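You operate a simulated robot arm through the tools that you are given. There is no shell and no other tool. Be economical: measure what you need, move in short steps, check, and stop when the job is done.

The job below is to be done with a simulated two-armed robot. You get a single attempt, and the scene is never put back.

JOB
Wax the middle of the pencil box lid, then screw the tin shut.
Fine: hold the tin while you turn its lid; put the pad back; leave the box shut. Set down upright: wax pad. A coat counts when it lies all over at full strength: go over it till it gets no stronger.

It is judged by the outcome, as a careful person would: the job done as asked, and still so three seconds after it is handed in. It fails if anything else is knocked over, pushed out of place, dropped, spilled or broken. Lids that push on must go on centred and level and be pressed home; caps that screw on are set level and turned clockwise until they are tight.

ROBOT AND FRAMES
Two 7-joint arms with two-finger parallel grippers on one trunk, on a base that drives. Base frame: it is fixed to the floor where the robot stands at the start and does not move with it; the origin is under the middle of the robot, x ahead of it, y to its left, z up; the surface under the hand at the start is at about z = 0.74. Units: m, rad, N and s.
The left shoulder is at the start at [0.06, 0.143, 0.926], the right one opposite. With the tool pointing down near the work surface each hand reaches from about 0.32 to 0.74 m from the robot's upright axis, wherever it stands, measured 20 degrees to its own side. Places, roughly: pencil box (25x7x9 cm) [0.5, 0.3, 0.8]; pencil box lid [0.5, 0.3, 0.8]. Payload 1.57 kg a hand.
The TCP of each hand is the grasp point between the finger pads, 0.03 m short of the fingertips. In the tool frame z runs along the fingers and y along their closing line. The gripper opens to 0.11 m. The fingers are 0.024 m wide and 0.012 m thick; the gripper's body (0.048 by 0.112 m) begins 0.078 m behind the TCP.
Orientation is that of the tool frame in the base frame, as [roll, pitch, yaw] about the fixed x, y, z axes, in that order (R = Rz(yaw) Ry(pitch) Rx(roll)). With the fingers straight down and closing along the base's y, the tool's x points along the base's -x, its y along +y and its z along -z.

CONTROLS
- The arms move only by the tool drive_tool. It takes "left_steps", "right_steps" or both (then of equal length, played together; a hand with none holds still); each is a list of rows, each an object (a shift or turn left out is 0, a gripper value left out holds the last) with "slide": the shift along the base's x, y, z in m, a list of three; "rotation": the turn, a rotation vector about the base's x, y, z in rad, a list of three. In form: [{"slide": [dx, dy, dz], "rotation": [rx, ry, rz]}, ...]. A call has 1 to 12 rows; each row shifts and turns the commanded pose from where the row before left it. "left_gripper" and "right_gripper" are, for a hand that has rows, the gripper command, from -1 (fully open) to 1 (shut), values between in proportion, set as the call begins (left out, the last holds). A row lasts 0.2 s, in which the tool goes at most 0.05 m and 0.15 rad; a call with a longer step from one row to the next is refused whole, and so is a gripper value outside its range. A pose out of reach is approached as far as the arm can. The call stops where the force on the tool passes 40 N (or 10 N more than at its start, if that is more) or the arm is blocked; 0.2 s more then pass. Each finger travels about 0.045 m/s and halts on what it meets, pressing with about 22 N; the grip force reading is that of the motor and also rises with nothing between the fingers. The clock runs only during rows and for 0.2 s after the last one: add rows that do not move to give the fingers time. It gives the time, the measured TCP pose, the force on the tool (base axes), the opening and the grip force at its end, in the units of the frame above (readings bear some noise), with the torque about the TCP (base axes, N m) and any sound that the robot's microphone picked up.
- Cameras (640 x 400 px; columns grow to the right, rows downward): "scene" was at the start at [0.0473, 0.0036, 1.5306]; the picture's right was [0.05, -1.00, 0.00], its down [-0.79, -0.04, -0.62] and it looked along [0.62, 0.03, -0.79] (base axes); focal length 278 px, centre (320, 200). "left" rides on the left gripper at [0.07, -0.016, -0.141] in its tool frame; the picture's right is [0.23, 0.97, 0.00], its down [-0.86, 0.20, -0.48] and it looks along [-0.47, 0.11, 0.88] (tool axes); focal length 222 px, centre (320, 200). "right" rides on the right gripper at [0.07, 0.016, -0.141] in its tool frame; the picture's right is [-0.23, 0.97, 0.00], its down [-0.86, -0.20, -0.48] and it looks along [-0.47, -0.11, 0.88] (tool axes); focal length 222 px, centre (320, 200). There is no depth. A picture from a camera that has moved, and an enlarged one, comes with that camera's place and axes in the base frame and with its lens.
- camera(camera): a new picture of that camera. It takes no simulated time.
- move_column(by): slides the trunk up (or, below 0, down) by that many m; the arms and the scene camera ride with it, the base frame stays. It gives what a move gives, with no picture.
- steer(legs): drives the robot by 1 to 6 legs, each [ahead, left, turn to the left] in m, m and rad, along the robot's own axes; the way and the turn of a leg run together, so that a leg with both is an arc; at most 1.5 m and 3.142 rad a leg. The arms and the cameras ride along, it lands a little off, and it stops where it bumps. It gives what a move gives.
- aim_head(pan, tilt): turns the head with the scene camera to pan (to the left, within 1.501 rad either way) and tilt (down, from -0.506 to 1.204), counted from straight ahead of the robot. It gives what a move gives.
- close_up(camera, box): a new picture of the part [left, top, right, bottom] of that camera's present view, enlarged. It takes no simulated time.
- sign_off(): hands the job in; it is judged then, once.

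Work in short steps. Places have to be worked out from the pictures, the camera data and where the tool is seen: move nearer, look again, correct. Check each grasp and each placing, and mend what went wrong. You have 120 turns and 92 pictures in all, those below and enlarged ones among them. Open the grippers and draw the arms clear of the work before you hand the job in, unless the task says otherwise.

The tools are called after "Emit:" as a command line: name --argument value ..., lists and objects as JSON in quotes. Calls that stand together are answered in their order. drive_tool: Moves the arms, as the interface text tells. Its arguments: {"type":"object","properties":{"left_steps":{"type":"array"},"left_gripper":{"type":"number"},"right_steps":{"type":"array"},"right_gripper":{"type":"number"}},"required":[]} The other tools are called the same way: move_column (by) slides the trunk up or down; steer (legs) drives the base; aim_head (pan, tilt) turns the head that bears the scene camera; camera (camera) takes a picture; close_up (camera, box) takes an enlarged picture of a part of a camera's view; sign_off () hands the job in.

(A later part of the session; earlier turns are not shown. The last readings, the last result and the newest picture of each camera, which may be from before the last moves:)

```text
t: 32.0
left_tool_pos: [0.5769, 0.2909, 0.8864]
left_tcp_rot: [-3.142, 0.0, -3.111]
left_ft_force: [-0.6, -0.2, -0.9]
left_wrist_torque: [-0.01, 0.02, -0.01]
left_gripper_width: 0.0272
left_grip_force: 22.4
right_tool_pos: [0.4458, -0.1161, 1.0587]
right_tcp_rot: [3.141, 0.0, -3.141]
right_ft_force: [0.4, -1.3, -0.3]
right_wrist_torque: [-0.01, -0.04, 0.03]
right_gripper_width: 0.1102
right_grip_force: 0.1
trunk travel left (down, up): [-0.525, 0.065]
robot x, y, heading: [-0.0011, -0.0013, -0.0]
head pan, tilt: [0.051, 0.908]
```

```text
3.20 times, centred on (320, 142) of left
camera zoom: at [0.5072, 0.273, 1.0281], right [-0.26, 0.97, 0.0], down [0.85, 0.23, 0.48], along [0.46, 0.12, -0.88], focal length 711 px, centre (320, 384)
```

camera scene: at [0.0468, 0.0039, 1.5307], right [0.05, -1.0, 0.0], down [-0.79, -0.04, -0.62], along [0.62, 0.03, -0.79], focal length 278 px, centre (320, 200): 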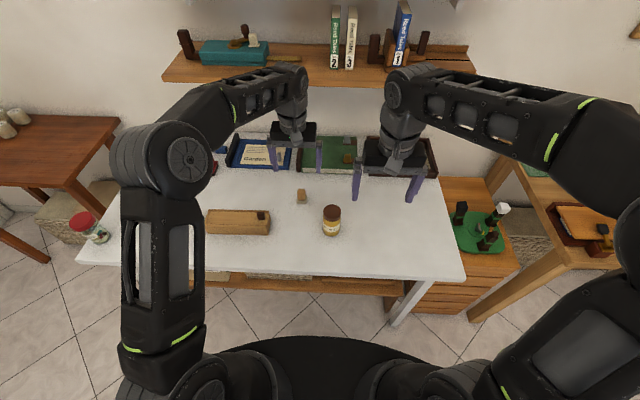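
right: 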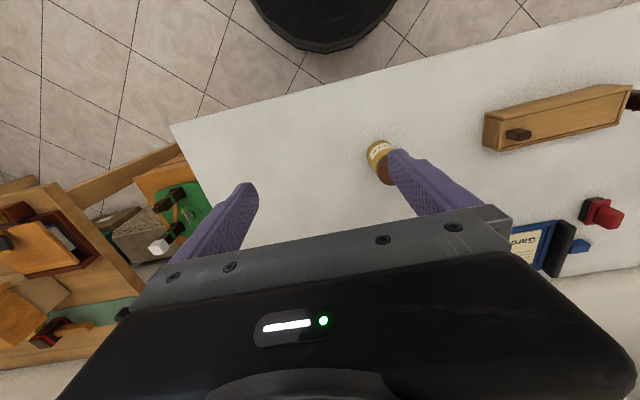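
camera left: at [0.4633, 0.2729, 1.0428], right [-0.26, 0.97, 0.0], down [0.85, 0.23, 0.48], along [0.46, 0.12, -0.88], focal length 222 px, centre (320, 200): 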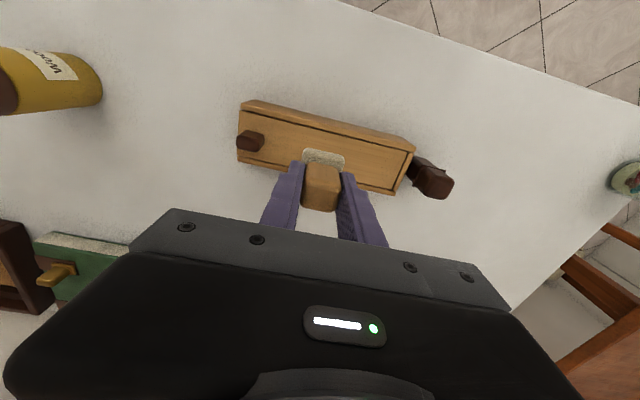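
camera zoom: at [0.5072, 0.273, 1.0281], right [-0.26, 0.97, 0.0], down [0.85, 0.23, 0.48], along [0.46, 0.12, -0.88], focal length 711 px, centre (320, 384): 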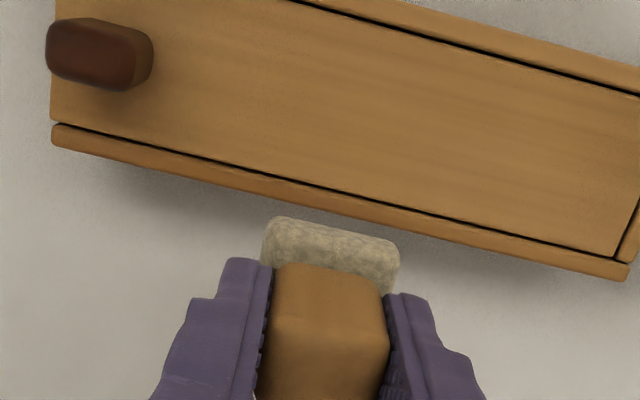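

No coat appears: the pad is dry, so it must take wax from the tin. I bring the right hand over the tin to see how its lid sits.

Emit:
drive_tool --right_steps '[{"slide": [0.02, 0.026, -0.02]}, {"slide": [0.02, 0.026, -0.02]}, {"slide": [0.02, 0.026, -0.02]}, {"slide": [0.02, 0.026, -0.02]}, {}]' --right_gripper -0.4

Emit:
camera --camera "right"

Emit:
close_up --camera "scene" --box '[300, 195, 364, 235]'

```text
t: 33.2
left_tool_pos: [0.5779, 0.2904, 0.8859]
left_tcp_rot: [3.142, 0.0, -3.113]
left_ft_force: [-0.2, 0.5, -0.9]
left_wrist_torque: [0.0, 0.0, 0.03]
left_gripper_width: 0.0273
left_grip_force: 22.0
right_tool_pos: [0.5271, -0.0116, 0.9781]
right_tcp_rot: [3.142, 0.0, -3.141]
right_ft_force: [-0.1, -0.1, -0.3]
right_wrist_torque: [0.0, -0.02, 0.0]
right_gripper_width: 0.0769
right_grip_force: 0.1
trunk travel left (down, up): [-0.525, 0.065]
robot x, y, heading: [-0.0004, 0.0017, -0.004]
head pan, tilt: [0.051, 0.908]
```

```text
58 pictures are left
camera right: at [0.456, 0.0053, 1.1202], right [0.23, 0.97, 0.0], down [0.85, -0.2, 0.48], along [0.47, -0.11, -0.88], focal length 222 px, centre (320, 200)
```

right: 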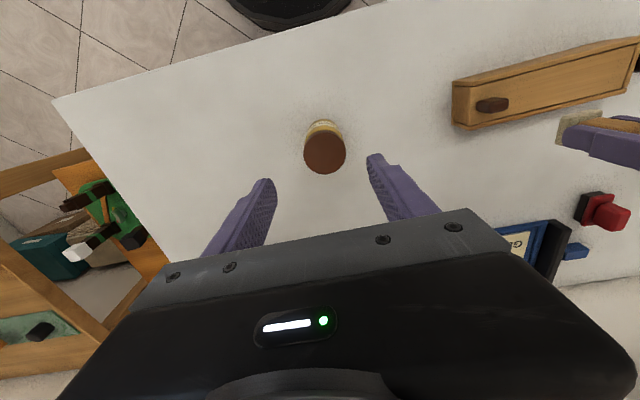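

```text
10.00 times, centred on (332, 215) of scene
camera zoom: at [0.0471, 0.0033, 1.5306], right [0.05, -1.0, 0.0], down [-0.79, -0.04, -0.62], along [0.62, 0.03, -0.79], focal length 2779 px, centre (200, 50)
```

zoom: 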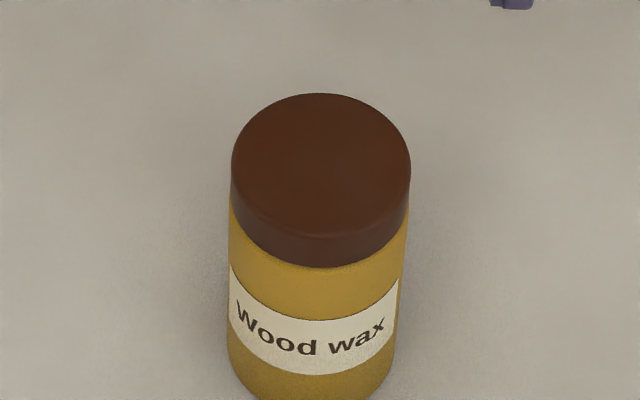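

Lid centre ≈(0.540, -0.0075), top z≈0.842, diameter 56 mm, about 15 mm deep. Move the right hand over it and down to grip only the lid.

Emit:
drive_tool --right_steps '[{"slide": [0.013, 0.004, -0.02]}, {"slide": [0, 0, -0.025]}, {"slide": [0, 0, -0.02]}, {}]'

Emit:
close_up --camera "right" --box '[220, 100, 420, 225]'

Emit:
close_up --camera "scene" --box '[292, 180, 372, 230]'

```text
t: 34.2
left_tool_pos: [0.5763, 0.29, 0.887]
left_tcp_rot: [-3.141, 0.0, -3.113]
left_ft_force: [0.3, 0.1, -0.2]
left_wrist_torque: [-0.02, 0.0, -0.01]
left_gripper_width: 0.0273
left_grip_force: 22.2
right_tool_pos: [0.5408, -0.0079, 0.9126]
right_tcp_rot: [3.141, 0.0, 3.141]
right_ft_force: [-0.9, 0.2, 0.0]
right_wrist_torque: [-0.01, 0.04, 0.01]
right_gripper_width: 0.077
right_grip_force: 0.0
trunk travel left (down, up): [-0.525, 0.065]
robot x, y, heading: [-0.0014, -0.0026, 0.003]
head pan, tilt: [0.051, 0.908]
```

```text
3.20 times, centred on (320, 162) of right
camera zoom: at [0.4697, 0.0093, 1.0553], right [0.23, 0.97, 0.0], down [0.86, -0.2, 0.48], along [0.47, -0.11, -0.88], focal length 711 px, centre (320, 320)
```

zoom: 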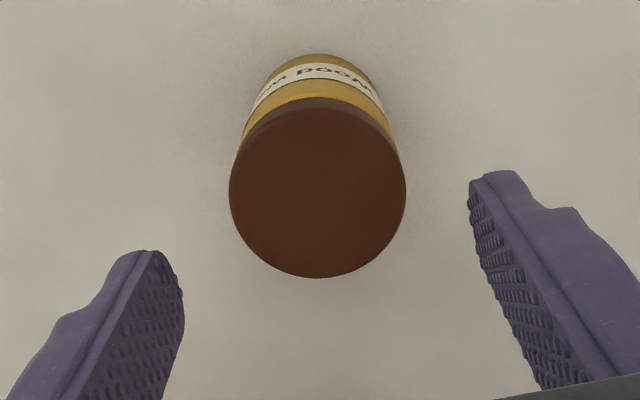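

```text
8.00 times, centred on (332, 205) of scene
camera zoom: at [0.0473, 0.0036, 1.5306], right [0.05, -1.0, 0.0], down [-0.79, -0.04, -0.62], along [0.62, 0.03, -0.79], focal length 2223 px, centre (224, 160)
```

zoom: 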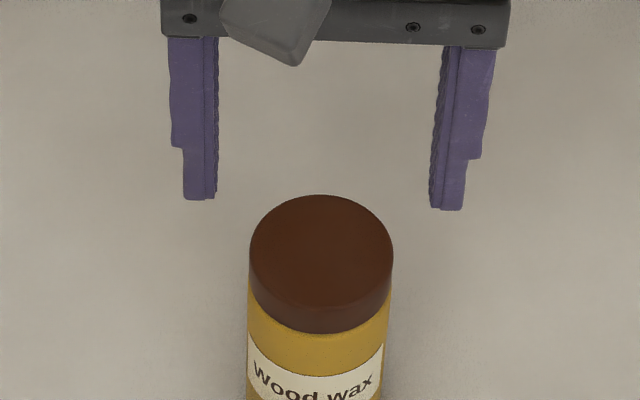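

Aligned. Descend to fingertips ≈5 mm above the lid's lower edge and close.

Emit:
drive_tool --right_steps '[{"slide": [0, 0, -0.025]}, {"slide": [-0.001, 0, -0.015]}, {"slide": [0, 0, -0.01]}, {}]'

Emit:
drive_tool --right_steps '[{}, {}, {}, {}]' --right_gripper 1

Emit:
close_up --camera "scene" --box '[292, 190, 372, 240]'

```text
t: 35.2
left_tool_pos: [0.5772, 0.2906, 0.8874]
left_tcp_rot: [-3.141, 0.0, -3.112]
left_ft_force: [0.4, -0.6, -0.1]
left_wrist_torque: [0.02, 0.04, -0.01]
left_gripper_width: 0.0274
left_grip_force: 22.1
right_tool_pos: [0.5384, -0.0087, 0.8629]
right_tcp_rot: [3.14, 0.0, -3.141]
right_ft_force: [-0.4, 0.1, -0.2]
right_wrist_torque: [-0.02, 0.04, -0.01]
right_gripper_width: 0.077
right_grip_force: 0.1
trunk travel left (down, up): [-0.525, 0.065]
robot x, y, heading: [0.0032, -0.0016, -0.004]
head pan, tilt: [0.051, 0.908]
```

```text
t: 36.2
left_tool_pos: [0.5756, 0.291, 0.8873]
left_tcp_rot: [-3.141, 0.001, -3.113]
left_ft_force: [-1.0, -1.1, 0.4]
left_wrist_torque: [0.0, 0.02, 0.02]
left_gripper_width: 0.0271
left_grip_force: 22.3
right_tool_pos: [0.5374, -0.0079, 0.8627]
right_tcp_rot: [-3.141, 0.001, -3.141]
right_ft_force: [-0.7, 0.1, -0.1]
right_wrist_torque: [-0.03, -0.02, 0.0]
right_gripper_width: 0.0534
right_grip_force: 22.1
trunk travel left (down, up): [-0.525, 0.065]
robot x, y, heading: [0.0014, 0.0007, -0.0]
head pan, tilt: [0.051, 0.908]
```

```text
8.00 times, centred on (332, 215) of scene
camera zoom: at [0.0475, 0.0036, 1.5306], right [0.05, -1.0, 0.0], down [-0.79, -0.04, -0.62], along [0.62, 0.03, -0.79], focal length 2223 px, centre (224, 80)
```

zoom: 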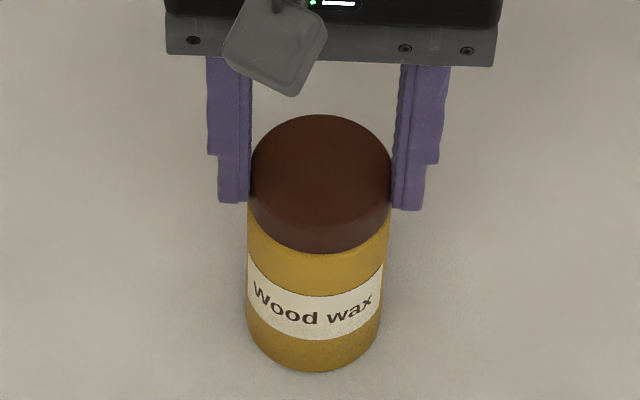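

The lid is gripped (53 mm). Lift slowly a few millimetres to see whether it comes off.

Emit:
drive_tool --right_steps '[{"slide": [0, 0, 0.002]}, {"slide": [0, 0, 0.002]}, {"slide": [0, 0, 0.002]}, {"slide": [0, 0, 0.002]}]'

Emit:
close_up --camera "scene" --box '[292, 190, 372, 240]'

```text
t: 37.2
left_tool_pos: [0.5756, 0.2914, 0.8859]
left_tcp_rot: [3.141, -0.001, -3.113]
left_ft_force: [0.7, 0.6, -0.3]
left_wrist_torque: [0.02, 0.0, 0.01]
left_gripper_width: 0.0274
left_grip_force: 22.4
right_tool_pos: [0.5382, -0.0066, 0.8726]
right_tcp_rot: [3.141, 0.001, 3.141]
right_ft_force: [0.0, -0.7, -0.6]
right_wrist_torque: [0.02, -0.01, 0.03]
right_gripper_width: 0.0534
right_grip_force: 21.9
trunk travel left (down, up): [-0.525, 0.065]
robot x, y, heading: [-0.0018, 0.0034, 0.0]
head pan, tilt: [0.051, 0.908]
```

```text
8.00 times, centred on (332, 215) of scene
camera zoom: at [0.0476, 0.0036, 1.5306], right [0.05, -1.0, 0.0], down [-0.79, -0.04, -0.62], along [0.62, 0.03, -0.79], focal length 2223 px, centre (224, 80)
```

zoom: 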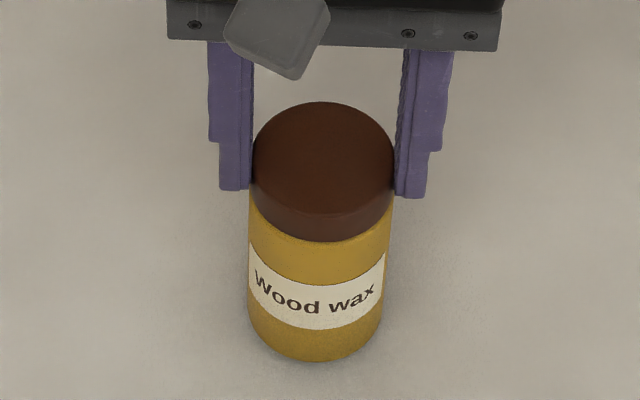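

The whole tin lifts, so the lid is threaded on and must be unscrewed with the body held. Lower the tin back and release.

Emit:
drive_tool --right_steps '[{"slide": [0, 0, -0.004]}, {"slide": [0, 0, -0.003]}, {"slide": [0, 0, -0.0015]}, {}]'

Emit:
close_up --camera "scene" --box '[292, 190, 372, 240]'

```text
t: 38.2
left_tool_pos: [0.576, 0.2914, 0.8866]
left_tcp_rot: [-3.141, 0.0, -3.112]
left_ft_force: [0.2, -0.1, -0.8]
left_wrist_torque: [0.01, -0.02, -0.04]
left_gripper_width: 0.0271
left_grip_force: 22.0
right_tool_pos: [0.5384, -0.0079, 0.8632]
right_tcp_rot: [-3.141, -0.001, -3.141]
right_ft_force: [0.2, -1.2, 1.1]
right_wrist_torque: [0.02, 0.0, 0.0]
right_gripper_width: 0.0536
right_grip_force: 21.5
trunk travel left (down, up): [-0.525, 0.065]
robot x, y, heading: [-0.003, -0.0015, -0.001]
head pan, tilt: [0.051, 0.908]
```

```text
8.00 times, centred on (332, 215) of scene
camera zoom: at [0.0473, 0.0035, 1.5307], right [0.05, -1.0, 0.0], down [-0.79, -0.04, -0.62], along [0.62, 0.03, -0.79], focal length 2223 px, centre (224, 80)
```

zoom: 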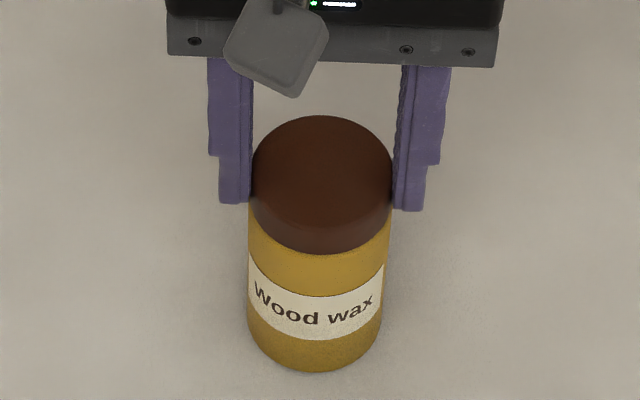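

Back on the table. Right hand releases and retreats up; left carries the pad slowly back over its original spot.

Emit:
drive_tool --left_steps '[{"slide": [0.003, -0.007, 0]}, {"slide": [0.006, -0.015, 0]}, {"slide": [0.007, -0.0165, 0]}, {"slide": [0.007, -0.0165, 0]}, {"slide": [0.007, -0.0165, 0]}, {"slide": [0.007, -0.0165, 0], "rotation": [0, 0, -0.01]}, {"slide": [0.008, -0.0165, 0], "rotation": [0, 0, -0.01]}, {"slide": [0.008, -0.0165, 0], "rotation": [0, 0, -0.01]}, {"slide": [0.008, -0.0165, 0]}, {"slide": [0.008, -0.0165, 0]}, {"slide": [0.0075, -0.0165, 0]}, {"slide": [0.004, -0.0165, 0]}]' --right_steps '[{}, {}, {}, {"slide": [0, 0, 0.02]}, {"slide": [0, 0, 0.03]}, {"slide": [0, 0, 0.03]}, {"slide": [0, 0, 0.03]}, {"slide": [-0.02, -0.02, 0.01]}, {"slide": [-0.02, -0.03, 0]}, {"slide": [-0.02, -0.03, 0]}, {"slide": [-0.02, -0.03, 0]}, {"slide": [-0.02, -0.03, 0]}]' --right_gripper -0.4

```text
t: 40.8
left_tool_pos: [0.6573, 0.1035, 0.8872]
left_tcp_rot: [3.141, 0.0, 3.141]
left_ft_force: [-0.5, -0.5, -0.3]
left_wrist_torque: [0.0, -0.01, -0.02]
left_gripper_width: 0.0273
left_grip_force: 21.9
right_tool_pos: [0.4366, -0.1489, 0.9823]
right_tcp_rot: [3.141, 0.0, 3.141]
right_ft_force: [0.0, 0.3, -0.6]
right_wrist_torque: [0.0, -0.01, 0.02]
right_gripper_width: 0.0769
right_grip_force: 0.0
trunk travel left (down, up): [-0.525, 0.065]
robot x, y, heading: [0.0015, -0.0012, 0.005]
head pan, tilt: [0.051, 0.908]
```

Over the original spot. Lower the pad gently, while the right hand turns for a tilted side grip.

Emit:
drive_tool --left_steps '[{"slide": [0, 0, -0.008]}, {"slide": [0, 0, -0.014]}, {"slide": [0, 0, -0.016]}, {"slide": [0, 0, -0.016]}, {"slide": [0, 0, -0.014]}, {"slide": [0, 0, -0.012]}, {"slide": [0, 0, -0.008]}, {"slide": [0, 0, -0.005]}, {"slide": [0, 0, -0.004]}, {"slide": [0, 0, -0.002]}, {}]' --right_steps '[{"rotation": [0, 0, 0.125]}, {"rotation": [0, 0, 0.125]}, {"rotation": [0, 0, 0.125]}, {"rotation": [0, 0, 0.125]}, {"rotation": [0.067, -0.123, 0]}, {"rotation": [0.067, -0.123, 0]}, {"rotation": [0.067, -0.123, 0]}, {"rotation": [0.067, -0.123, 0]}, {"rotation": [0.067, -0.123, 0]}, {"rotation": [0.067, -0.123, 0]}, {"rotation": [0.067, -0.123, 0]}]'

Emit:
camera --camera "scene"

```text
t: 43.2
left_tool_pos: [0.6577, 0.1034, 0.7872]
left_tcp_rot: [3.14, 0.0, 3.141]
left_ft_force: [-0.1, 0.0, -0.6]
left_wrist_torque: [0.02, 0.02, 0.0]
left_gripper_width: 0.0274
left_grip_force: 22.2
right_tool_pos: [0.4811, -0.1579, 0.995]
right_tcp_rot: [-3.139, 0.982, -2.642]
right_ft_force: [0.5, 0.6, -0.6]
right_wrist_torque: [0.03, -0.03, 0.05]
right_gripper_width: 0.0771
right_grip_force: 0.1
right hand out of reach, approached as far as the arm can: row 10, 11
trunk travel left (down, up): [-0.525, 0.065]
robot x, y, heading: [0.0028, 0.0006, 0.001]
head pan, tilt: [0.051, 0.908]
```

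```text
51 pictures are left
camera scene: at [0.0484, 0.0019, 1.5306], right [0.05, -1.0, 0.0], down [-0.79, -0.04, -0.62], along [0.61, 0.03, -0.79], focal length 278 px, centre (320, 200)
```

scene: 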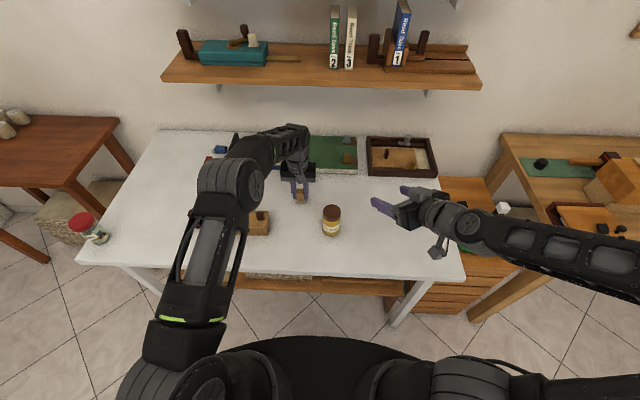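

Pad is at its table height. Settle 1 mm, open and rise straight up.

Emit:
drive_tool --left_steps '[{"slide": [0, 0, -0.001]}, {}]'

Emit:
drive_tool --left_steps '[{}, {}, {}, {"slide": [0, 0, 0.02]}, {"slide": [0, 0, 0.03]}, {"slide": [0, 0, 0.04]}, {"slide": [0, 0, 0.04]}, {"slide": [0, 0, 0.03]}]' --left_gripper -0.3

Emit:
camera --camera "right"

Emit:
camera --camera "left"

```text
t: 43.8
left_tool_pos: [0.6583, 0.1034, 0.7866]
left_tcp_rot: [3.141, -0.001, -3.141]
left_ft_force: [0.4, -0.2, 0.4]
left_wrist_torque: [0.02, -0.01, 0.04]
left_gripper_width: 0.0271
left_grip_force: 22.4
right_tool_pos: [0.4794, -0.1558, 0.9935]
right_tcp_rot: [3.141, 0.98, -2.643]
right_ft_force: [-0.3, 0.6, -0.9]
right_wrist_torque: [0.05, 0.0, 0.01]
right_gripper_width: 0.0774
right_grip_force: 0.1
trunk travel left (down, up): [-0.525, 0.065]
robot x, y, heading: [0.0039, 0.0035, -0.0]
head pan, tilt: [0.051, 0.908]
```

```text
t: 45.6
left_tool_pos: [0.6566, 0.1032, 0.9475]
left_tcp_rot: [3.141, -0.001, 3.142]
left_ft_force: [0.4, 0.0, 0.3]
left_wrist_torque: [0.0, 0.03, -0.01]
left_gripper_width: 0.0715
left_grip_force: 0.1
right_tool_pos: [0.4804, -0.1568, 0.9941]
right_tcp_rot: [3.141, 0.981, -2.641]
right_ft_force: [0.4, 0.4, 0.5]
right_wrist_torque: [-0.03, -0.01, -0.01]
right_gripper_width: 0.0766
right_grip_force: 0.1
trunk travel left (down, up): [-0.525, 0.065]
robot x, y, heading: [0.0001, 0.0036, 0.006]
head pan, tilt: [0.051, 0.908]
```

```text
50 pictures are left
camera right: at [0.3349, -0.2172, 1.0156], right [-0.36, 0.92, 0.19], down [0.16, -0.14, 0.98], along [0.92, 0.38, -0.1], focal length 222 px, centre (320, 200)
```

right: 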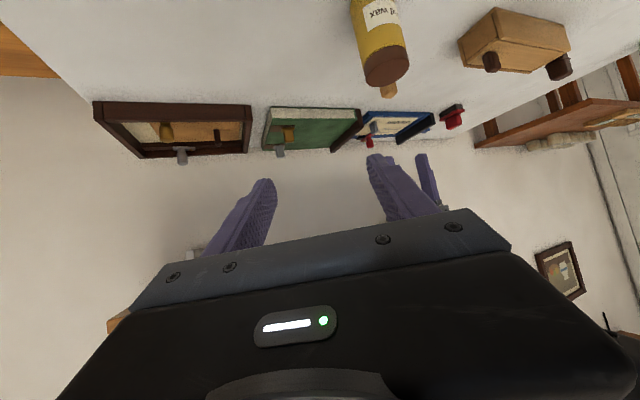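

```text
49 pictures are left
camera left: at [0.5869, 0.088, 1.0889], right [-0.23, 0.97, 0.0], down [0.86, 0.2, 0.48], along [0.47, 0.11, -0.88], focal length 222 px, centre (320, 200)
```

left: 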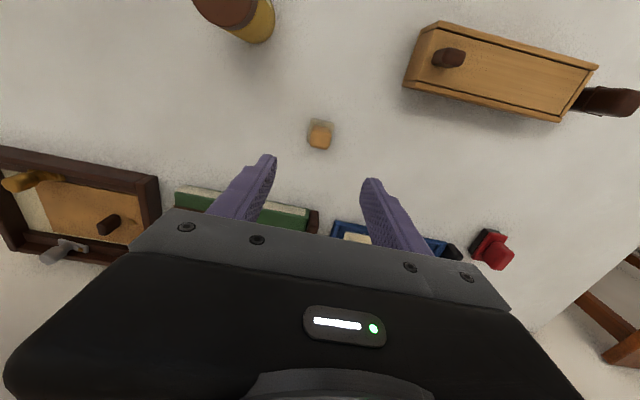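

Pad stands upright at home. Bring the right hand down to a pre-grasp behind the tin.

Emit:
drive_tool --right_steps '[{"slide": [-0.002, 0.013, -0.025]}, {"slide": [-0.001, 0.013, -0.025]}, {"slide": [-0.001, 0.013, -0.025]}, {"slide": [-0.001, 0.013, -0.025]}, {"slide": [-0.001, 0.013, -0.025]}, {"slide": [-0.001, 0.013, -0.025]}, {"slide": [-0.001, 0.013, -0.025]}, {"slide": [-0.001, 0.013, -0.025]}, {}]' --right_gripper -0.5

Emit:
camera --camera "right"

Emit:
close_up --camera "scene" --box '[260, 160, 460, 285]'

```text
t: 47.6
left_tool_pos: [0.6567, 0.1041, 0.947]
left_tcp_rot: [3.142, -0.001, 3.141]
left_ft_force: [1.0, -0.2, -0.2]
left_wrist_torque: [0.0, -0.01, 0.01]
left_gripper_width: 0.0716
left_grip_force: 0.0
right_tool_pos: [0.4838, -0.0536, 0.7964]
right_tcp_rot: [-3.139, 0.978, -2.641]
right_ft_force: [-0.1, 0.1, -0.5]
right_wrist_torque: [0.03, -0.01, 0.0]
right_gripper_width: 0.0825
right_grip_force: 0.1
right hand out of reach, approached as far as the arm can: row 1, 2
trunk travel left (down, up): [-0.525, 0.065]
robot x, y, heading: [0.0034, -0.0003, 0.002]
head pan, tilt: [0.051, 0.908]
```

```text
48 pictures are left
camera right: at [0.3394, -0.1141, 0.817], right [-0.36, 0.92, 0.19], down [0.16, -0.14, 0.98], along [0.92, 0.38, -0.1], focal length 222 px, centre (320, 200)
```

right: 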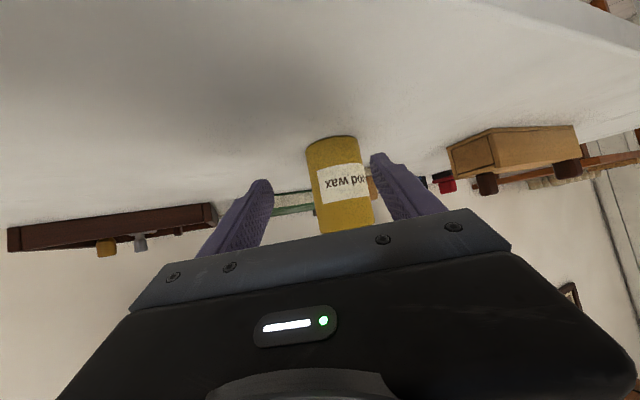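

```text
3.20 times, centred on (360, 222) of scene
camera zoom: at [0.0473, 0.0035, 1.5306], right [0.05, -1.0, 0.0], down [-0.79, -0.04, -0.62], along [0.62, 0.03, -0.79], focal length 889 px, centre (192, 128)
```

zoom: 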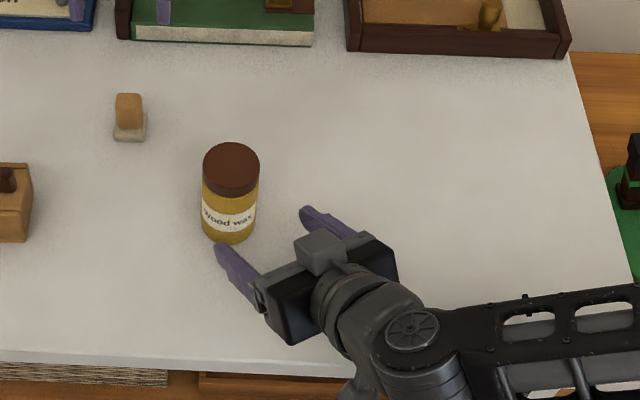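

Tin lies ~14 mm left of the approach line; shift left then advance around the body.

Emit:
drive_tool --right_steps '[{"slide": [-0.002, 0.012, -0.005]}, {"slide": [0.014, 0.008, -0.004]}, {"slide": [0.014, 0.008, 0]}, {"slide": [0.014, 0.008, 0]}, {"slide": [0.014, 0.008, 0]}, {}]'

Emit:
camera --camera "right"

Emit:
close_up --camera "scene" --box '[292, 190, 372, 240]'

```text
t: 49.0
left_tool_pos: [0.657, 0.1052, 0.9469]
left_tcp_rot: [3.141, -0.002, -3.141]
left_ft_force: [-1.0, -0.6, -0.2]
left_wrist_torque: [0.04, 0.0, -0.02]
left_gripper_width: 0.0717
left_grip_force: 0.1
right_tool_pos: [0.5393, -0.0105, 0.7868]
right_tcp_rot: [3.141, 0.981, -2.642]
right_ft_force: [0.3, 0.2, -0.5]
right_wrist_torque: [-0.01, -0.01, -0.02]
right_gripper_width: 0.0826
right_grip_force: 0.2
trunk travel left (down, up): [-0.525, 0.065]
robot x, y, heading: [0.0042, 0.0027, -0.001]
head pan, tilt: [0.051, 0.908]
```

```text
46 pictures are left
camera right: at [0.3935, -0.0714, 0.8075], right [-0.36, 0.92, 0.19], down [0.16, -0.14, 0.98], along [0.92, 0.38, -0.1], focal length 222 px, centre (320, 200)
```

right: 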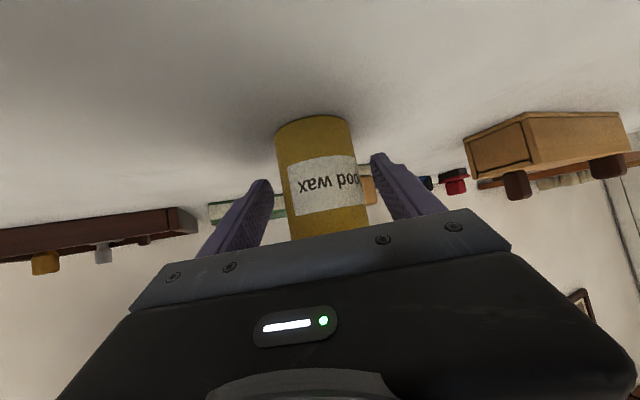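

```text
8.00 times, centred on (332, 215) of scene
camera zoom: at [0.0474, 0.0035, 1.5306], right [0.05, -1.0, 0.0], down [-0.79, -0.04, -0.62], along [0.62, 0.03, -0.79], focal length 2223 px, centre (224, 80)
```

zoom: 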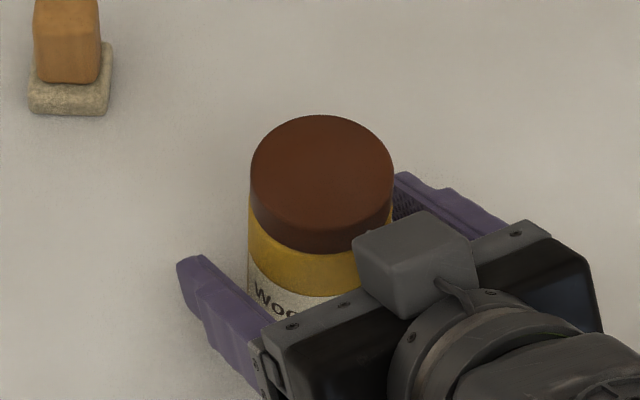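

Tin is centred between the fingers. Close the right gripper on the body.

Emit:
drive_tool --right_steps '[{}, {}, {}, {}]' --right_gripper 1

Emit:
close_up --camera "scene" --box '[292, 190, 372, 240]'

```text
t: 50.0
left_tool_pos: [0.6563, 0.104, 0.9464]
left_tcp_rot: [3.14, 0.0, -3.141]
left_ft_force: [0.0, 0.3, 0.7]
left_wrist_torque: [-0.02, 0.0, -0.01]
left_gripper_width: 0.0714
left_grip_force: 0.1
right_tool_pos: [0.5379, -0.0111, 0.7872]
right_tcp_rot: [-3.141, 0.98, -2.64]
right_ft_force: [0.5, 0.5, 0.8]
right_wrist_torque: [0.04, 0.02, 0.0]
right_gripper_width: 0.0548
right_grip_force: 22.0
trunk travel left (down, up): [-0.525, 0.065]
robot x, y, heading: [0.0018, -0.0006, -0.001]
head pan, tilt: [0.051, 0.908]
```

```text
8.00 times, centred on (332, 215) of scene
camera zoom: at [0.0474, 0.0035, 1.5306], right [0.05, -1.0, 0.0], down [-0.79, -0.04, -0.62], along [0.62, 0.03, -0.79], focal length 2223 px, centre (224, 80)
```

zoom: 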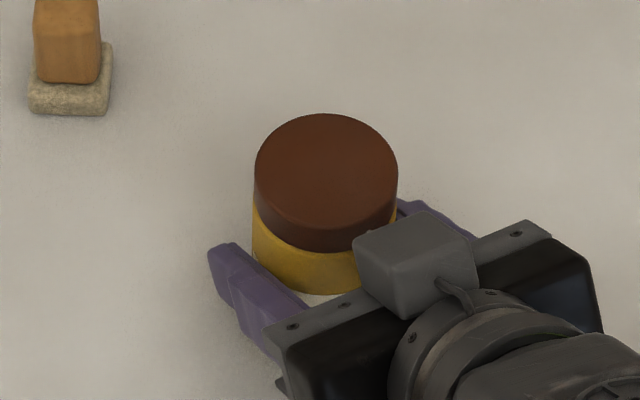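

Body held (54.8 mm). Now bring the left hand over the lid at ≈(0.539, -0.010), pre-turned clockwise for unscrewing.

Emit:
drive_tool --left_steps '[{"slide": [-0.02, -0.019, 0], "rotation": [0, 0, -0.12]}, {"slide": [-0.02, -0.019, 0], "rotation": [0, 0, -0.12]}, {"slide": [-0.02, -0.019, 0], "rotation": [0, 0, -0.12]}, {"slide": [-0.02, -0.019, 0], "rotation": [0, 0, -0.12]}, {"slide": [-0.02, -0.019, 0], "rotation": [0, 0, -0.12]}, {"slide": [-0.0175, -0.019, 0]}, {}]'

Emit:
close_up --camera "left" --box '[220, 100, 420, 225]'

Emit:
camera --camera "scene"

```text
t: 51.6
left_tool_pos: [0.5391, -0.0101, 0.9479]
left_tcp_rot: [3.14, 0.0, 2.541]
left_ft_force: [-0.1, -0.5, 0.3]
left_wrist_torque: [-0.02, -0.03, -0.03]
left_gripper_width: 0.0716
left_grip_force: 0.0
right_tool_pos: [0.5392, -0.0111, 0.7858]
right_tcp_rot: [-3.14, 0.983, -2.64]
right_ft_force: [0.5, 0.0, 0.8]
right_wrist_torque: [0.06, -0.02, -0.03]
right_gripper_width: 0.0548
right_grip_force: 21.6
trunk travel left (down, up): [-0.525, 0.065]
robot x, y, heading: [0.0021, 0.0015, -0.006]
head pan, tilt: [0.051, 0.908]
```

```text
3.20 times, centred on (320, 162) of left
camera zoom: at [0.4723, 0.0167, 1.0886], right [0.36, 0.93, 0.0], down [0.82, -0.32, 0.48], along [0.45, -0.17, -0.88], focal length 711 px, centre (320, 320)
```

zoom: 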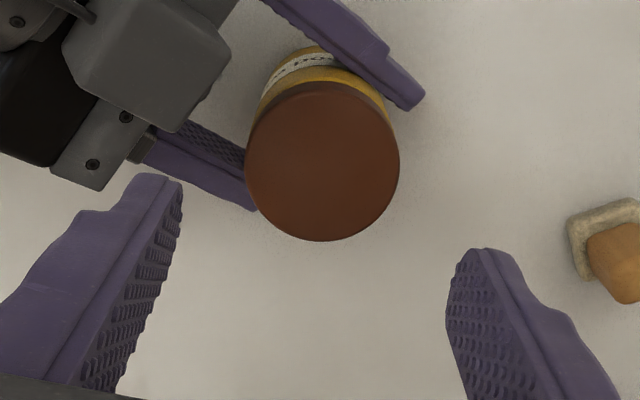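

```text
42 pictures are left
camera scene: at [0.0474, 0.0035, 1.5306], right [0.05, -1.0, 0.0], down [-0.79, -0.04, -0.62], along [0.62, 0.03, -0.79], focal length 278 px, centre (320, 200)
```

scene: 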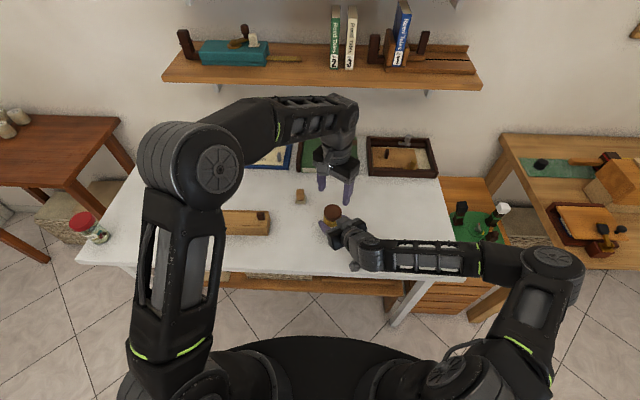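

Lid centre reads ≈(0.540, -0.0085). Turn to yaw -0.4 for clearance from the right palm, narrow the opening to ~64 mm, and descend.

Emit:
drive_tool --left_steps '[{"slide": [0.001, 0.0015, -0.005], "rotation": [0, 0, 0.1]}, {"slide": [0, 0, -0.02], "rotation": [0, 0, 0.1]}, {"slide": [0, 0, -0.025]}, {"slide": [0, 0, -0.02]}, {"slide": [0, 0, -0.012]}, {"slide": [0, 0, -0.004]}, {}]' --left_gripper -0.16

Emit:
close_up --camera "scene" --box '[292, 180, 388, 240]'

```text
t: 53.2
left_tool_pos: [0.5406, -0.0084, 0.8611]
left_tcp_rot: [-3.141, 0.0, 2.744]
left_ft_force: [-0.8, 0.6, -0.1]
left_wrist_torque: [0.0, 0.02, 0.01]
left_gripper_width: 0.0638
left_grip_force: 0.0
right_tool_pos: [0.5403, -0.0109, 0.7858]
right_tcp_rot: [-3.138, 0.982, -2.641]
right_ft_force: [-0.1, 0.8, 0.7]
right_wrist_torque: [0.09, 0.06, -0.01]
right_gripper_width: 0.0548
right_grip_force: 22.7
trunk travel left (down, up): [-0.525, 0.065]
robot x, y, heading: [-0.0035, 0.001, -0.001]
head pan, tilt: [0.051, 0.908]
```

```text
6.67 times, centred on (340, 210) of scene
camera zoom: at [0.0473, 0.0035, 1.5306], right [0.05, -1.0, 0.0], down [-0.79, -0.04, -0.62], along [0.62, 0.03, -0.79], focal length 1853 px, centre (187, 133)
```

zoom: 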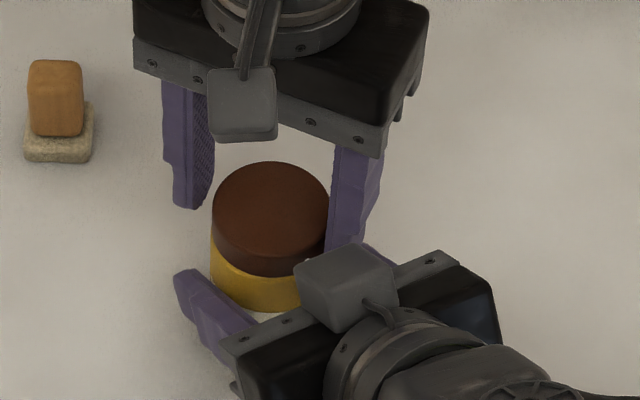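

Well placed. Close on the lid, then turn counterclockwise.

Emit:
drive_tool --left_steps '[{}, {}, {}]' --left_gripper 1

Emit:
drive_tool --left_steps '[{"rotation": [0, 0, 0.1]}, {"rotation": [0, 0, 0.1]}, {"rotation": [0, 0, 0.1]}, {"rotation": [0, 0, 0.1]}]'

```text
t: 54.0
left_tool_pos: [0.5395, -0.0087, 0.8597]
left_tcp_rot: [-3.141, 0.0, 2.742]
left_ft_force: [-4.0, -6.8, -0.4]
left_wrist_torque: [-0.18, 0.14, 0.03]
left_gripper_width: 0.0514
left_grip_force: 22.4
right_tool_pos: [0.5391, -0.0098, 0.7858]
right_tcp_rot: [-3.14, 0.98, -2.64]
right_ft_force: [4.7, 6.6, -0.2]
right_wrist_torque: [-0.27, 0.17, -0.03]
right_gripper_width: 0.0547
right_grip_force: 22.0
trunk travel left (down, up): [-0.525, 0.065]
robot x, y, heading: [0.0033, 0.0033, -0.0]
head pan, tilt: [0.051, 0.908]
```

```text
t: 55.0
left_tool_pos: [0.5398, -0.0075, 0.861]
left_tcp_rot: [-3.142, -0.001, -3.14]
left_ft_force: [-6.0, -11.0, -0.1]
left_wrist_torque: [-0.35, 0.24, -0.03]
left_gripper_width: 0.0512
left_grip_force: 21.9
right_tool_pos: [0.5386, -0.0097, 0.7861]
right_tcp_rot: [-3.14, 0.982, -2.64]
right_ft_force: [5.5, 11.8, -1.4]
right_wrist_torque: [-0.5, 0.14, 0.04]
right_gripper_width: 0.0548
right_grip_force: 21.7
trunk travel left (down, up): [-0.525, 0.065]
robot x, y, heading: [0.0037, -0.0, 0.0]
head pan, tilt: [0.051, 0.908]
```

Lateral load shows the left hand ~1.5 mm too far +y; correct while continuing to turn.

Emit:
drive_tool --left_steps '[{"slide": [-0.0008, -0.0015, 0], "rotation": [0, 0, 0.1]}, {"rotation": [0, 0, 0.12]}, {"rotation": [0, 0, 0.12]}, {"rotation": [0, 0, 0.12]}, {"rotation": [0, 0, 0.12]}, {"rotation": [0, 0, 0.12]}, {"rotation": [0, 0, 0.12]}, {"rotation": [0, 0, 0.12]}]'

Emit:
close_up --camera "scene" --box '[292, 180, 388, 240]'

```text
t: 56.8
left_tool_pos: [0.5398, -0.0095, 0.861]
left_tcp_rot: [-3.139, 0.0, -2.196]
left_ft_force: [5.5, -3.7, 1.9]
left_wrist_torque: [-0.02, -0.13, -0.02]
left_gripper_width: 0.0514
left_grip_force: 21.9
right_tool_pos: [0.5392, -0.0111, 0.7857]
right_tcp_rot: [-3.139, 0.98, -2.641]
right_ft_force: [-4.7, 6.1, 1.1]
right_wrist_torque: [-0.2, -0.34, 0.01]
right_gripper_width: 0.0548
right_grip_force: 21.7
trunk travel left (down, up): [-0.525, 0.065]
robot x, y, heading: [-0.0011, -0.0006, -0.002]
head pan, tilt: [0.051, 0.908]
```

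```text
6.67 times, centred on (340, 210) of scene
camera zoom: at [0.0472, 0.0035, 1.5306], right [0.05, -1.0, 0.0], down [-0.79, -0.04, -0.62], along [0.62, 0.03, -0.79], focal length 1853 px, centre (187, 133)
```

zoom: 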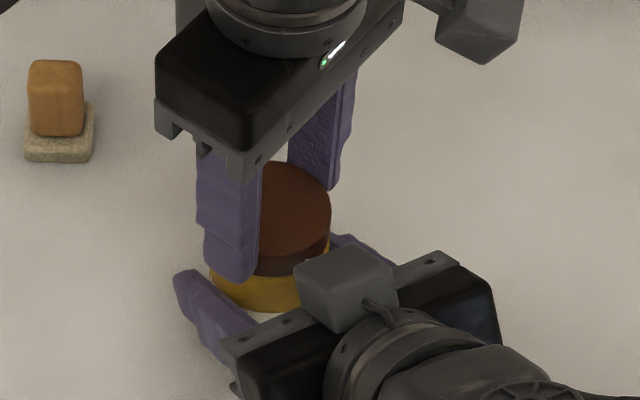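

Turned 1.34 rad with almost no torque. Test whether the lid is free by lifting 2 mm.

Emit:
drive_tool --left_steps '[{"slide": [0, 0, 0.001]}, {"slide": [0, 0, 0.001]}]'

```text
t: 57.4
left_tool_pos: [0.541, -0.0093, 0.8619]
left_tcp_rot: [-3.141, 0.0, -2.199]
left_ft_force: [10.3, -4.1, -6.7]
left_wrist_torque: [-0.15, -0.44, -0.05]
left_gripper_width: 0.0513
left_grip_force: 22.3
right_tool_pos: [0.5382, -0.01, 0.7859]
right_tcp_rot: [3.139, 0.98, -2.641]
right_ft_force: [-8.9, 4.7, 6.8]
right_wrist_torque: [-0.23, -0.25, 0.01]
right_gripper_width: 0.0547
right_grip_force: 22.0
trunk travel left (down, up): [-0.525, 0.065]
robot x, y, heading: [-0.001, -0.0007, 0.002]
head pan, tilt: [0.051, 0.908]
```

Still threaded. Regrasp: open, turn back clockwise, close, and turn counterclockwise again.

Emit:
drive_tool --left_steps '[{"slide": [0.0005, 0, -0.001]}, {}, {"rotation": [0, 0, -0.14]}, {"rotation": [0, 0, -0.14]}, {"rotation": [0, 0, -0.14]}, {"rotation": [0, 0, -0.14]}, {"rotation": [0, 0, -0.14]}, {"rotation": [0, 0, -0.14]}, {"rotation": [0, 0, -0.14]}, {"rotation": [0, 0, -0.14]}, {"rotation": [0, 0, -0.14]}, {"rotation": [0, 0, -0.14]}]' --left_gripper -0.12

Emit:
drive_tool --left_steps '[{}, {}, {"rotation": [0, 0, 0.14]}, {"rotation": [0, 0, 0.14]}, {"rotation": [0, 0, 0.14]}, {"rotation": [0, 0, 0.14]}, {"rotation": [0, 0, 0.14]}, {"rotation": [0, 0, 0.14]}, {"rotation": [0, 0, 0.14]}, {"rotation": [0, 0, 0.14]}, {"rotation": [0, 0, 0.14]}, {"rotation": [0, 0, 0.14]}]' --left_gripper 1

Emit:
drive_tool --left_steps '[{"slide": [0, 0, 0.001]}, {"slide": [0, 0, 0.001]}]'

```text
t: 60.0
left_tool_pos: [0.5394, -0.0104, 0.8614]
left_tcp_rot: [-3.141, 0.002, 2.681]
left_ft_force: [1.8, -1.0, -0.9]
left_wrist_torque: [0.03, -0.04, 0.11]
left_gripper_width: 0.062
left_grip_force: 0.6
right_tool_pos: [0.5384, -0.0102, 0.7861]
right_tcp_rot: [-3.141, 0.982, -2.641]
right_ft_force: [-0.7, 0.7, 0.5]
right_wrist_torque: [-0.13, -0.1, -0.1]
right_gripper_width: 0.0545
right_grip_force: 21.9
trunk travel left (down, up): [-0.525, 0.065]
robot x, y, heading: [-0.0027, -0.0018, -0.001]
head pan, tilt: [0.051, 0.908]
```

```text
t: 62.6
left_tool_pos: [0.5397, -0.0103, 0.861]
left_tcp_rot: [-3.141, 0.0, -2.197]
left_ft_force: [2.0, -0.5, 2.6]
left_wrist_torque: [-0.02, -0.04, -0.02]
left_gripper_width: 0.0526
left_grip_force: 22.2
right_tool_pos: [0.538, -0.0103, 0.7857]
right_tcp_rot: [-3.141, 0.982, -2.639]
right_ft_force: [-2.7, 0.0, -2.1]
right_wrist_torque: [-0.05, -0.04, 0.01]
right_gripper_width: 0.0547
right_grip_force: 22.3
trunk travel left (down, up): [-0.525, 0.065]
robot x, y, heading: [-0.0009, 0.0003, -0.001]
head pan, tilt: [0.051, 0.908]
```

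```text
t: 63.2
left_tool_pos: [0.5398, -0.0103, 0.8629]
left_tcp_rot: [3.14, 0.001, -2.201]
left_ft_force: [3.1, -1.3, -2.2]
left_wrist_torque: [-0.07, -0.18, -0.02]
left_gripper_width: 0.0528
left_grip_force: 21.9
right_tool_pos: [0.539, -0.012, 0.7876]
right_tcp_rot: [-3.141, 0.983, -2.641]
right_ft_force: [-2.6, 1.6, 1.2]
right_wrist_torque: [-0.03, -0.03, 0.0]
right_gripper_width: 0.0548
right_grip_force: 21.9
trunk travel left (down, up): [-0.525, 0.065]
robot x, y, heading: [0.0004, -0.0033, 0.003]
head pan, tilt: [0.051, 0.908]
```

The lid pushes up slightly while turning — good sign. Another regrasp cycle with a bit more opening.

Emit:
drive_tool --left_steps '[{"slide": [0.0003, -0.0003, -0.001]}, {}, {"rotation": [0, 0, -0.14]}, {"rotation": [0, 0, -0.14]}, {"rotation": [0, 0, -0.14]}, {"rotation": [0, 0, -0.14]}, {"rotation": [0, 0, -0.14]}, {"rotation": [0, 0, -0.14]}, {"rotation": [0, 0, -0.14]}, {"rotation": [0, 0, -0.14]}, {"rotation": [0, 0, -0.14]}, {"rotation": [0, 0, -0.14]}]' --left_gripper -0.2

Emit:
close_up --camera "left" --box '[220, 100, 420, 225]'

Emit:
drive_tool --left_steps '[{}, {}, {"rotation": [0, 0, 0.14]}, {"rotation": [0, 0, 0.14]}, {"rotation": [0, 0, 0.14]}, {"rotation": [0, 0, 0.14]}, {"rotation": [0, 0, 0.14]}, {"rotation": [0, 0, 0.14]}, {"rotation": [0, 0, 0.14]}, {"rotation": [0, 0, 0.14]}, {"rotation": [0, 0, 0.14]}, {"rotation": [0, 0, 0.14]}]' --left_gripper 1

Emit:
drive_tool --left_steps '[{"slide": [0, 0, 0.001]}, {"slide": [0, 0, 0.001]}]'

Emit:
close_up --camera "scene" --box '[292, 180, 388, 240]'

```text
t: 65.8
left_tool_pos: [0.5397, -0.0091, 0.8626]
left_tcp_rot: [-3.14, 0.001, 2.681]
left_ft_force: [-0.1, 0.0, 1.2]
left_wrist_torque: [-0.03, 0.0, -0.03]
left_gripper_width: 0.066
left_grip_force: 0.2
right_tool_pos: [0.539, -0.0105, 0.7866]
right_tcp_rot: [-3.141, 0.98, -2.64]
right_ft_force: [0.2, 0.4, -0.2]
right_wrist_torque: [0.0, 0.0, 0.01]
right_gripper_width: 0.0548
right_grip_force: 22.1
trunk travel left (down, up): [-0.525, 0.065]
robot x, y, heading: [-0.0003, 0.0022, -0.001]
head pan, tilt: [0.051, 0.908]
```

```text
3.20 times, centred on (320, 162) of left
camera zoom: at [0.4708, 0.0069, 1.0043], right [0.23, 0.97, 0.0], down [0.85, -0.2, 0.48], along [0.47, -0.11, -0.88], focal length 711 px, centre (320, 320)
```

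zoom: 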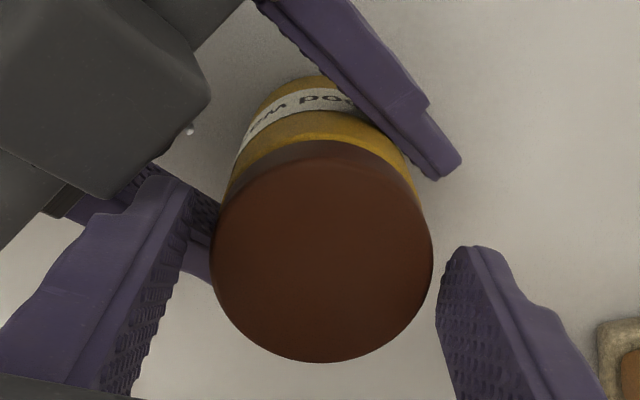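

```text
t: 68.4
left_tool_pos: [0.5405, -0.0107, 0.8629]
left_tcp_rot: [-3.14, 0.0, -2.198]
left_ft_force: [4.4, 4.2, 6.7]
left_wrist_torque: [0.16, -0.17, 0.0]
left_gripper_width: 0.0534
left_grip_force: 22.4
right_tool_pos: [0.5386, -0.0099, 0.7858]
right_tcp_rot: [-3.139, 0.981, -2.641]
right_ft_force: [-2.8, -5.8, -2.0]
right_wrist_torque: [0.19, -0.12, 0.03]
right_gripper_width: 0.0549
right_grip_force: 21.8
trunk travel left (down, up): [-0.525, 0.065]
robot x, y, heading: [0.0001, -0.0021, -0.002]
head pan, tilt: [0.051, 0.908]
```

```text
t: 69.0
left_tool_pos: [0.5394, -0.0105, 0.8646]
left_tcp_rot: [3.139, 0.0, -2.201]
left_ft_force: [6.3, 5.1, -1.0]
left_wrist_torque: [0.16, -0.37, -0.01]
left_gripper_width: 0.0537
left_grip_force: 21.8
right_tool_pos: [0.5394, -0.0119, 0.7866]
right_tcp_rot: [3.141, 0.979, -2.641]
right_ft_force: [-6.5, -5.3, 0.4]
right_wrist_torque: [0.25, -0.17, 0.01]
right_gripper_width: 0.0544
right_grip_force: 22.1
trunk travel left (down, up): [-0.525, 0.065]
robot x, y, heading: [0.001, 0.0034, 0.0]
head pan, tilt: [0.051, 0.908]
```

```text
6.67 times, centred on (340, 210) of scene
camera zoom: at [0.0475, 0.0034, 1.5305], right [0.05, -1.0, 0.0], down [-0.79, -0.04, -0.62], along [0.62, 0.03, -0.79], focal length 1853 px, centre (187, 133)
```

zoom: 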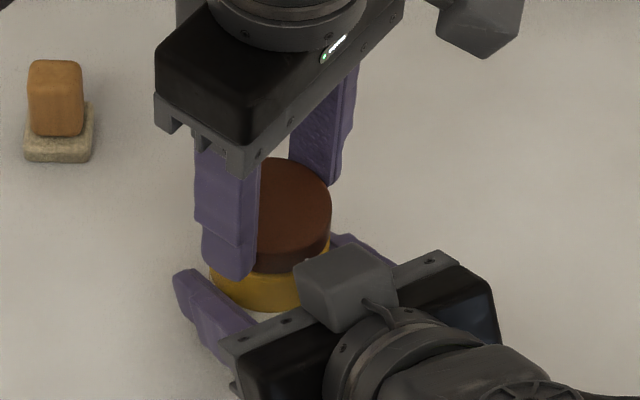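

The lid has risen ~3–4 mm. Try lifting another 3 mm gently.

Emit:
drive_tool --left_steps '[{"slide": [0.0005, 0.0004, 0.001]}, {"slide": [0, 0, 0.001]}, {"slide": [0, 0, 0.001]}]'

```text
t: 69.8
left_tool_pos: [0.5408, -0.0105, 0.8673]
left_tcp_rot: [3.138, -0.001, -2.201]
left_ft_force: [3.6, 3.1, -16.5]
left_wrist_torque: [0.14, -0.27, -0.05]
left_gripper_width: 0.0537
left_grip_force: 22.4
right_tool_pos: [0.5385, -0.0114, 0.7881]
right_tcp_rot: [-3.137, 0.984, -2.636]
right_ft_force: [-4.3, -2.3, 16.0]
right_wrist_torque: [0.09, -0.03, 0.04]
right_gripper_width: 0.0547
right_grip_force: 22.1
trunk travel left (down, up): [-0.525, 0.065]
robot x, y, heading: [0.002, -0.0007, -0.0]
head pan, tilt: [0.051, 0.908]
```

Still engaged. Lower back and do two more turning cycles, following the lid upward.

Emit:
drive_tool --left_steps '[{"slide": [0, 0, -0.0025]}, {}, {"rotation": [0, 0, -0.14]}, {"rotation": [0, 0, -0.14]}, {"rotation": [0, 0, -0.14]}, {"rotation": [0, 0, -0.14]}, {"rotation": [0, 0, -0.14]}, {"rotation": [0, 0, -0.14]}, {"rotation": [0, 0, -0.14]}, {"rotation": [0, 0, -0.14]}, {"rotation": [0, 0, -0.14]}, {"rotation": [0, 0, -0.14]}]' --left_gripper -0.2

Emit:
drive_tool --left_steps '[{}, {}, {"rotation": [0, 0, 0.14]}, {"rotation": [0, 0, 0.14]}, {"rotation": [0, 0, 0.14]}, {"rotation": [0, 0, 0.14]}, {"rotation": [0, 0, 0.14]}, {"slide": [0, 0, 0.0005], "rotation": [0, 0, 0.14]}, {"rotation": [0, 0, 0.14]}, {"rotation": [0, 0, 0.14]}, {"rotation": [0, 0, 0.14]}, {"slide": [0, 0, 0.0005], "rotation": [0, 0, 0.14]}]' --left_gripper 1

Emit:
drive_tool --left_steps '[{"slide": [0, 0, 0.001]}, {"slide": [0, 0, 0.001]}]'

```text
t: 72.4
left_tool_pos: [0.5424, -0.0077, 0.8657]
left_tcp_rot: [3.141, -0.001, 2.682]
left_ft_force: [-0.2, 0.3, -0.5]
left_wrist_torque: [-0.01, 0.02, -0.01]
left_gripper_width: 0.0658
left_grip_force: 0.0
right_tool_pos: [0.5393, -0.0108, 0.7863]
right_tcp_rot: [-3.141, 0.98, -2.64]
right_ft_force: [-0.7, -0.8, -1.3]
right_wrist_torque: [0.01, 0.02, 0.0]
right_gripper_width: 0.0546
right_grip_force: 21.7
trunk travel left (down, up): [-0.525, 0.065]
robot x, y, heading: [-0.0021, -0.0023, -0.002]
head pan, tilt: [0.051, 0.908]
```

```text
t: 75.0
left_tool_pos: [0.5408, -0.01, 0.8657]
left_tcp_rot: [3.141, 0.001, -2.197]
left_ft_force: [0.2, -0.7, -0.1]
left_wrist_torque: [-0.03, 0.02, 0.02]
left_gripper_width: 0.0533
left_grip_force: 22.2
right_tool_pos: [0.538, -0.0117, 0.7866]
right_tcp_rot: [-3.139, 0.982, -2.641]
right_ft_force: [0.7, 0.1, -0.9]
right_wrist_torque: [0.04, -0.04, -0.01]
right_gripper_width: 0.0545
right_grip_force: 21.7
trunk travel left (down, up): [-0.525, 0.065]
robot x, y, heading: [-0.0008, 0.0011, 0.002]
head pan, tilt: [0.051, 0.908]
```

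```text
t: 75.6
left_tool_pos: [0.5401, -0.0103, 0.8686]
left_tcp_rot: [-3.141, 0.0, -2.202]
left_ft_force: [0.4, 1.0, 0.2]
left_wrist_torque: [-0.02, 0.01, -0.02]
left_gripper_width: 0.0535
left_grip_force: 22.1
right_tool_pos: [0.5386, -0.0114, 0.785]
right_tcp_rot: [-3.139, 0.981, -2.64]
right_ft_force: [1.0, -0.6, -1.1]
right_wrist_torque: [0.0, -0.01, -0.03]
right_gripper_width: 0.0549
right_grip_force: 22.0
trunk travel left (down, up): [-0.525, 0.065]
robot x, y, heading: [-0.0025, -0.0063, 0.001]
head pan, tilt: [0.051, 0.908]
```

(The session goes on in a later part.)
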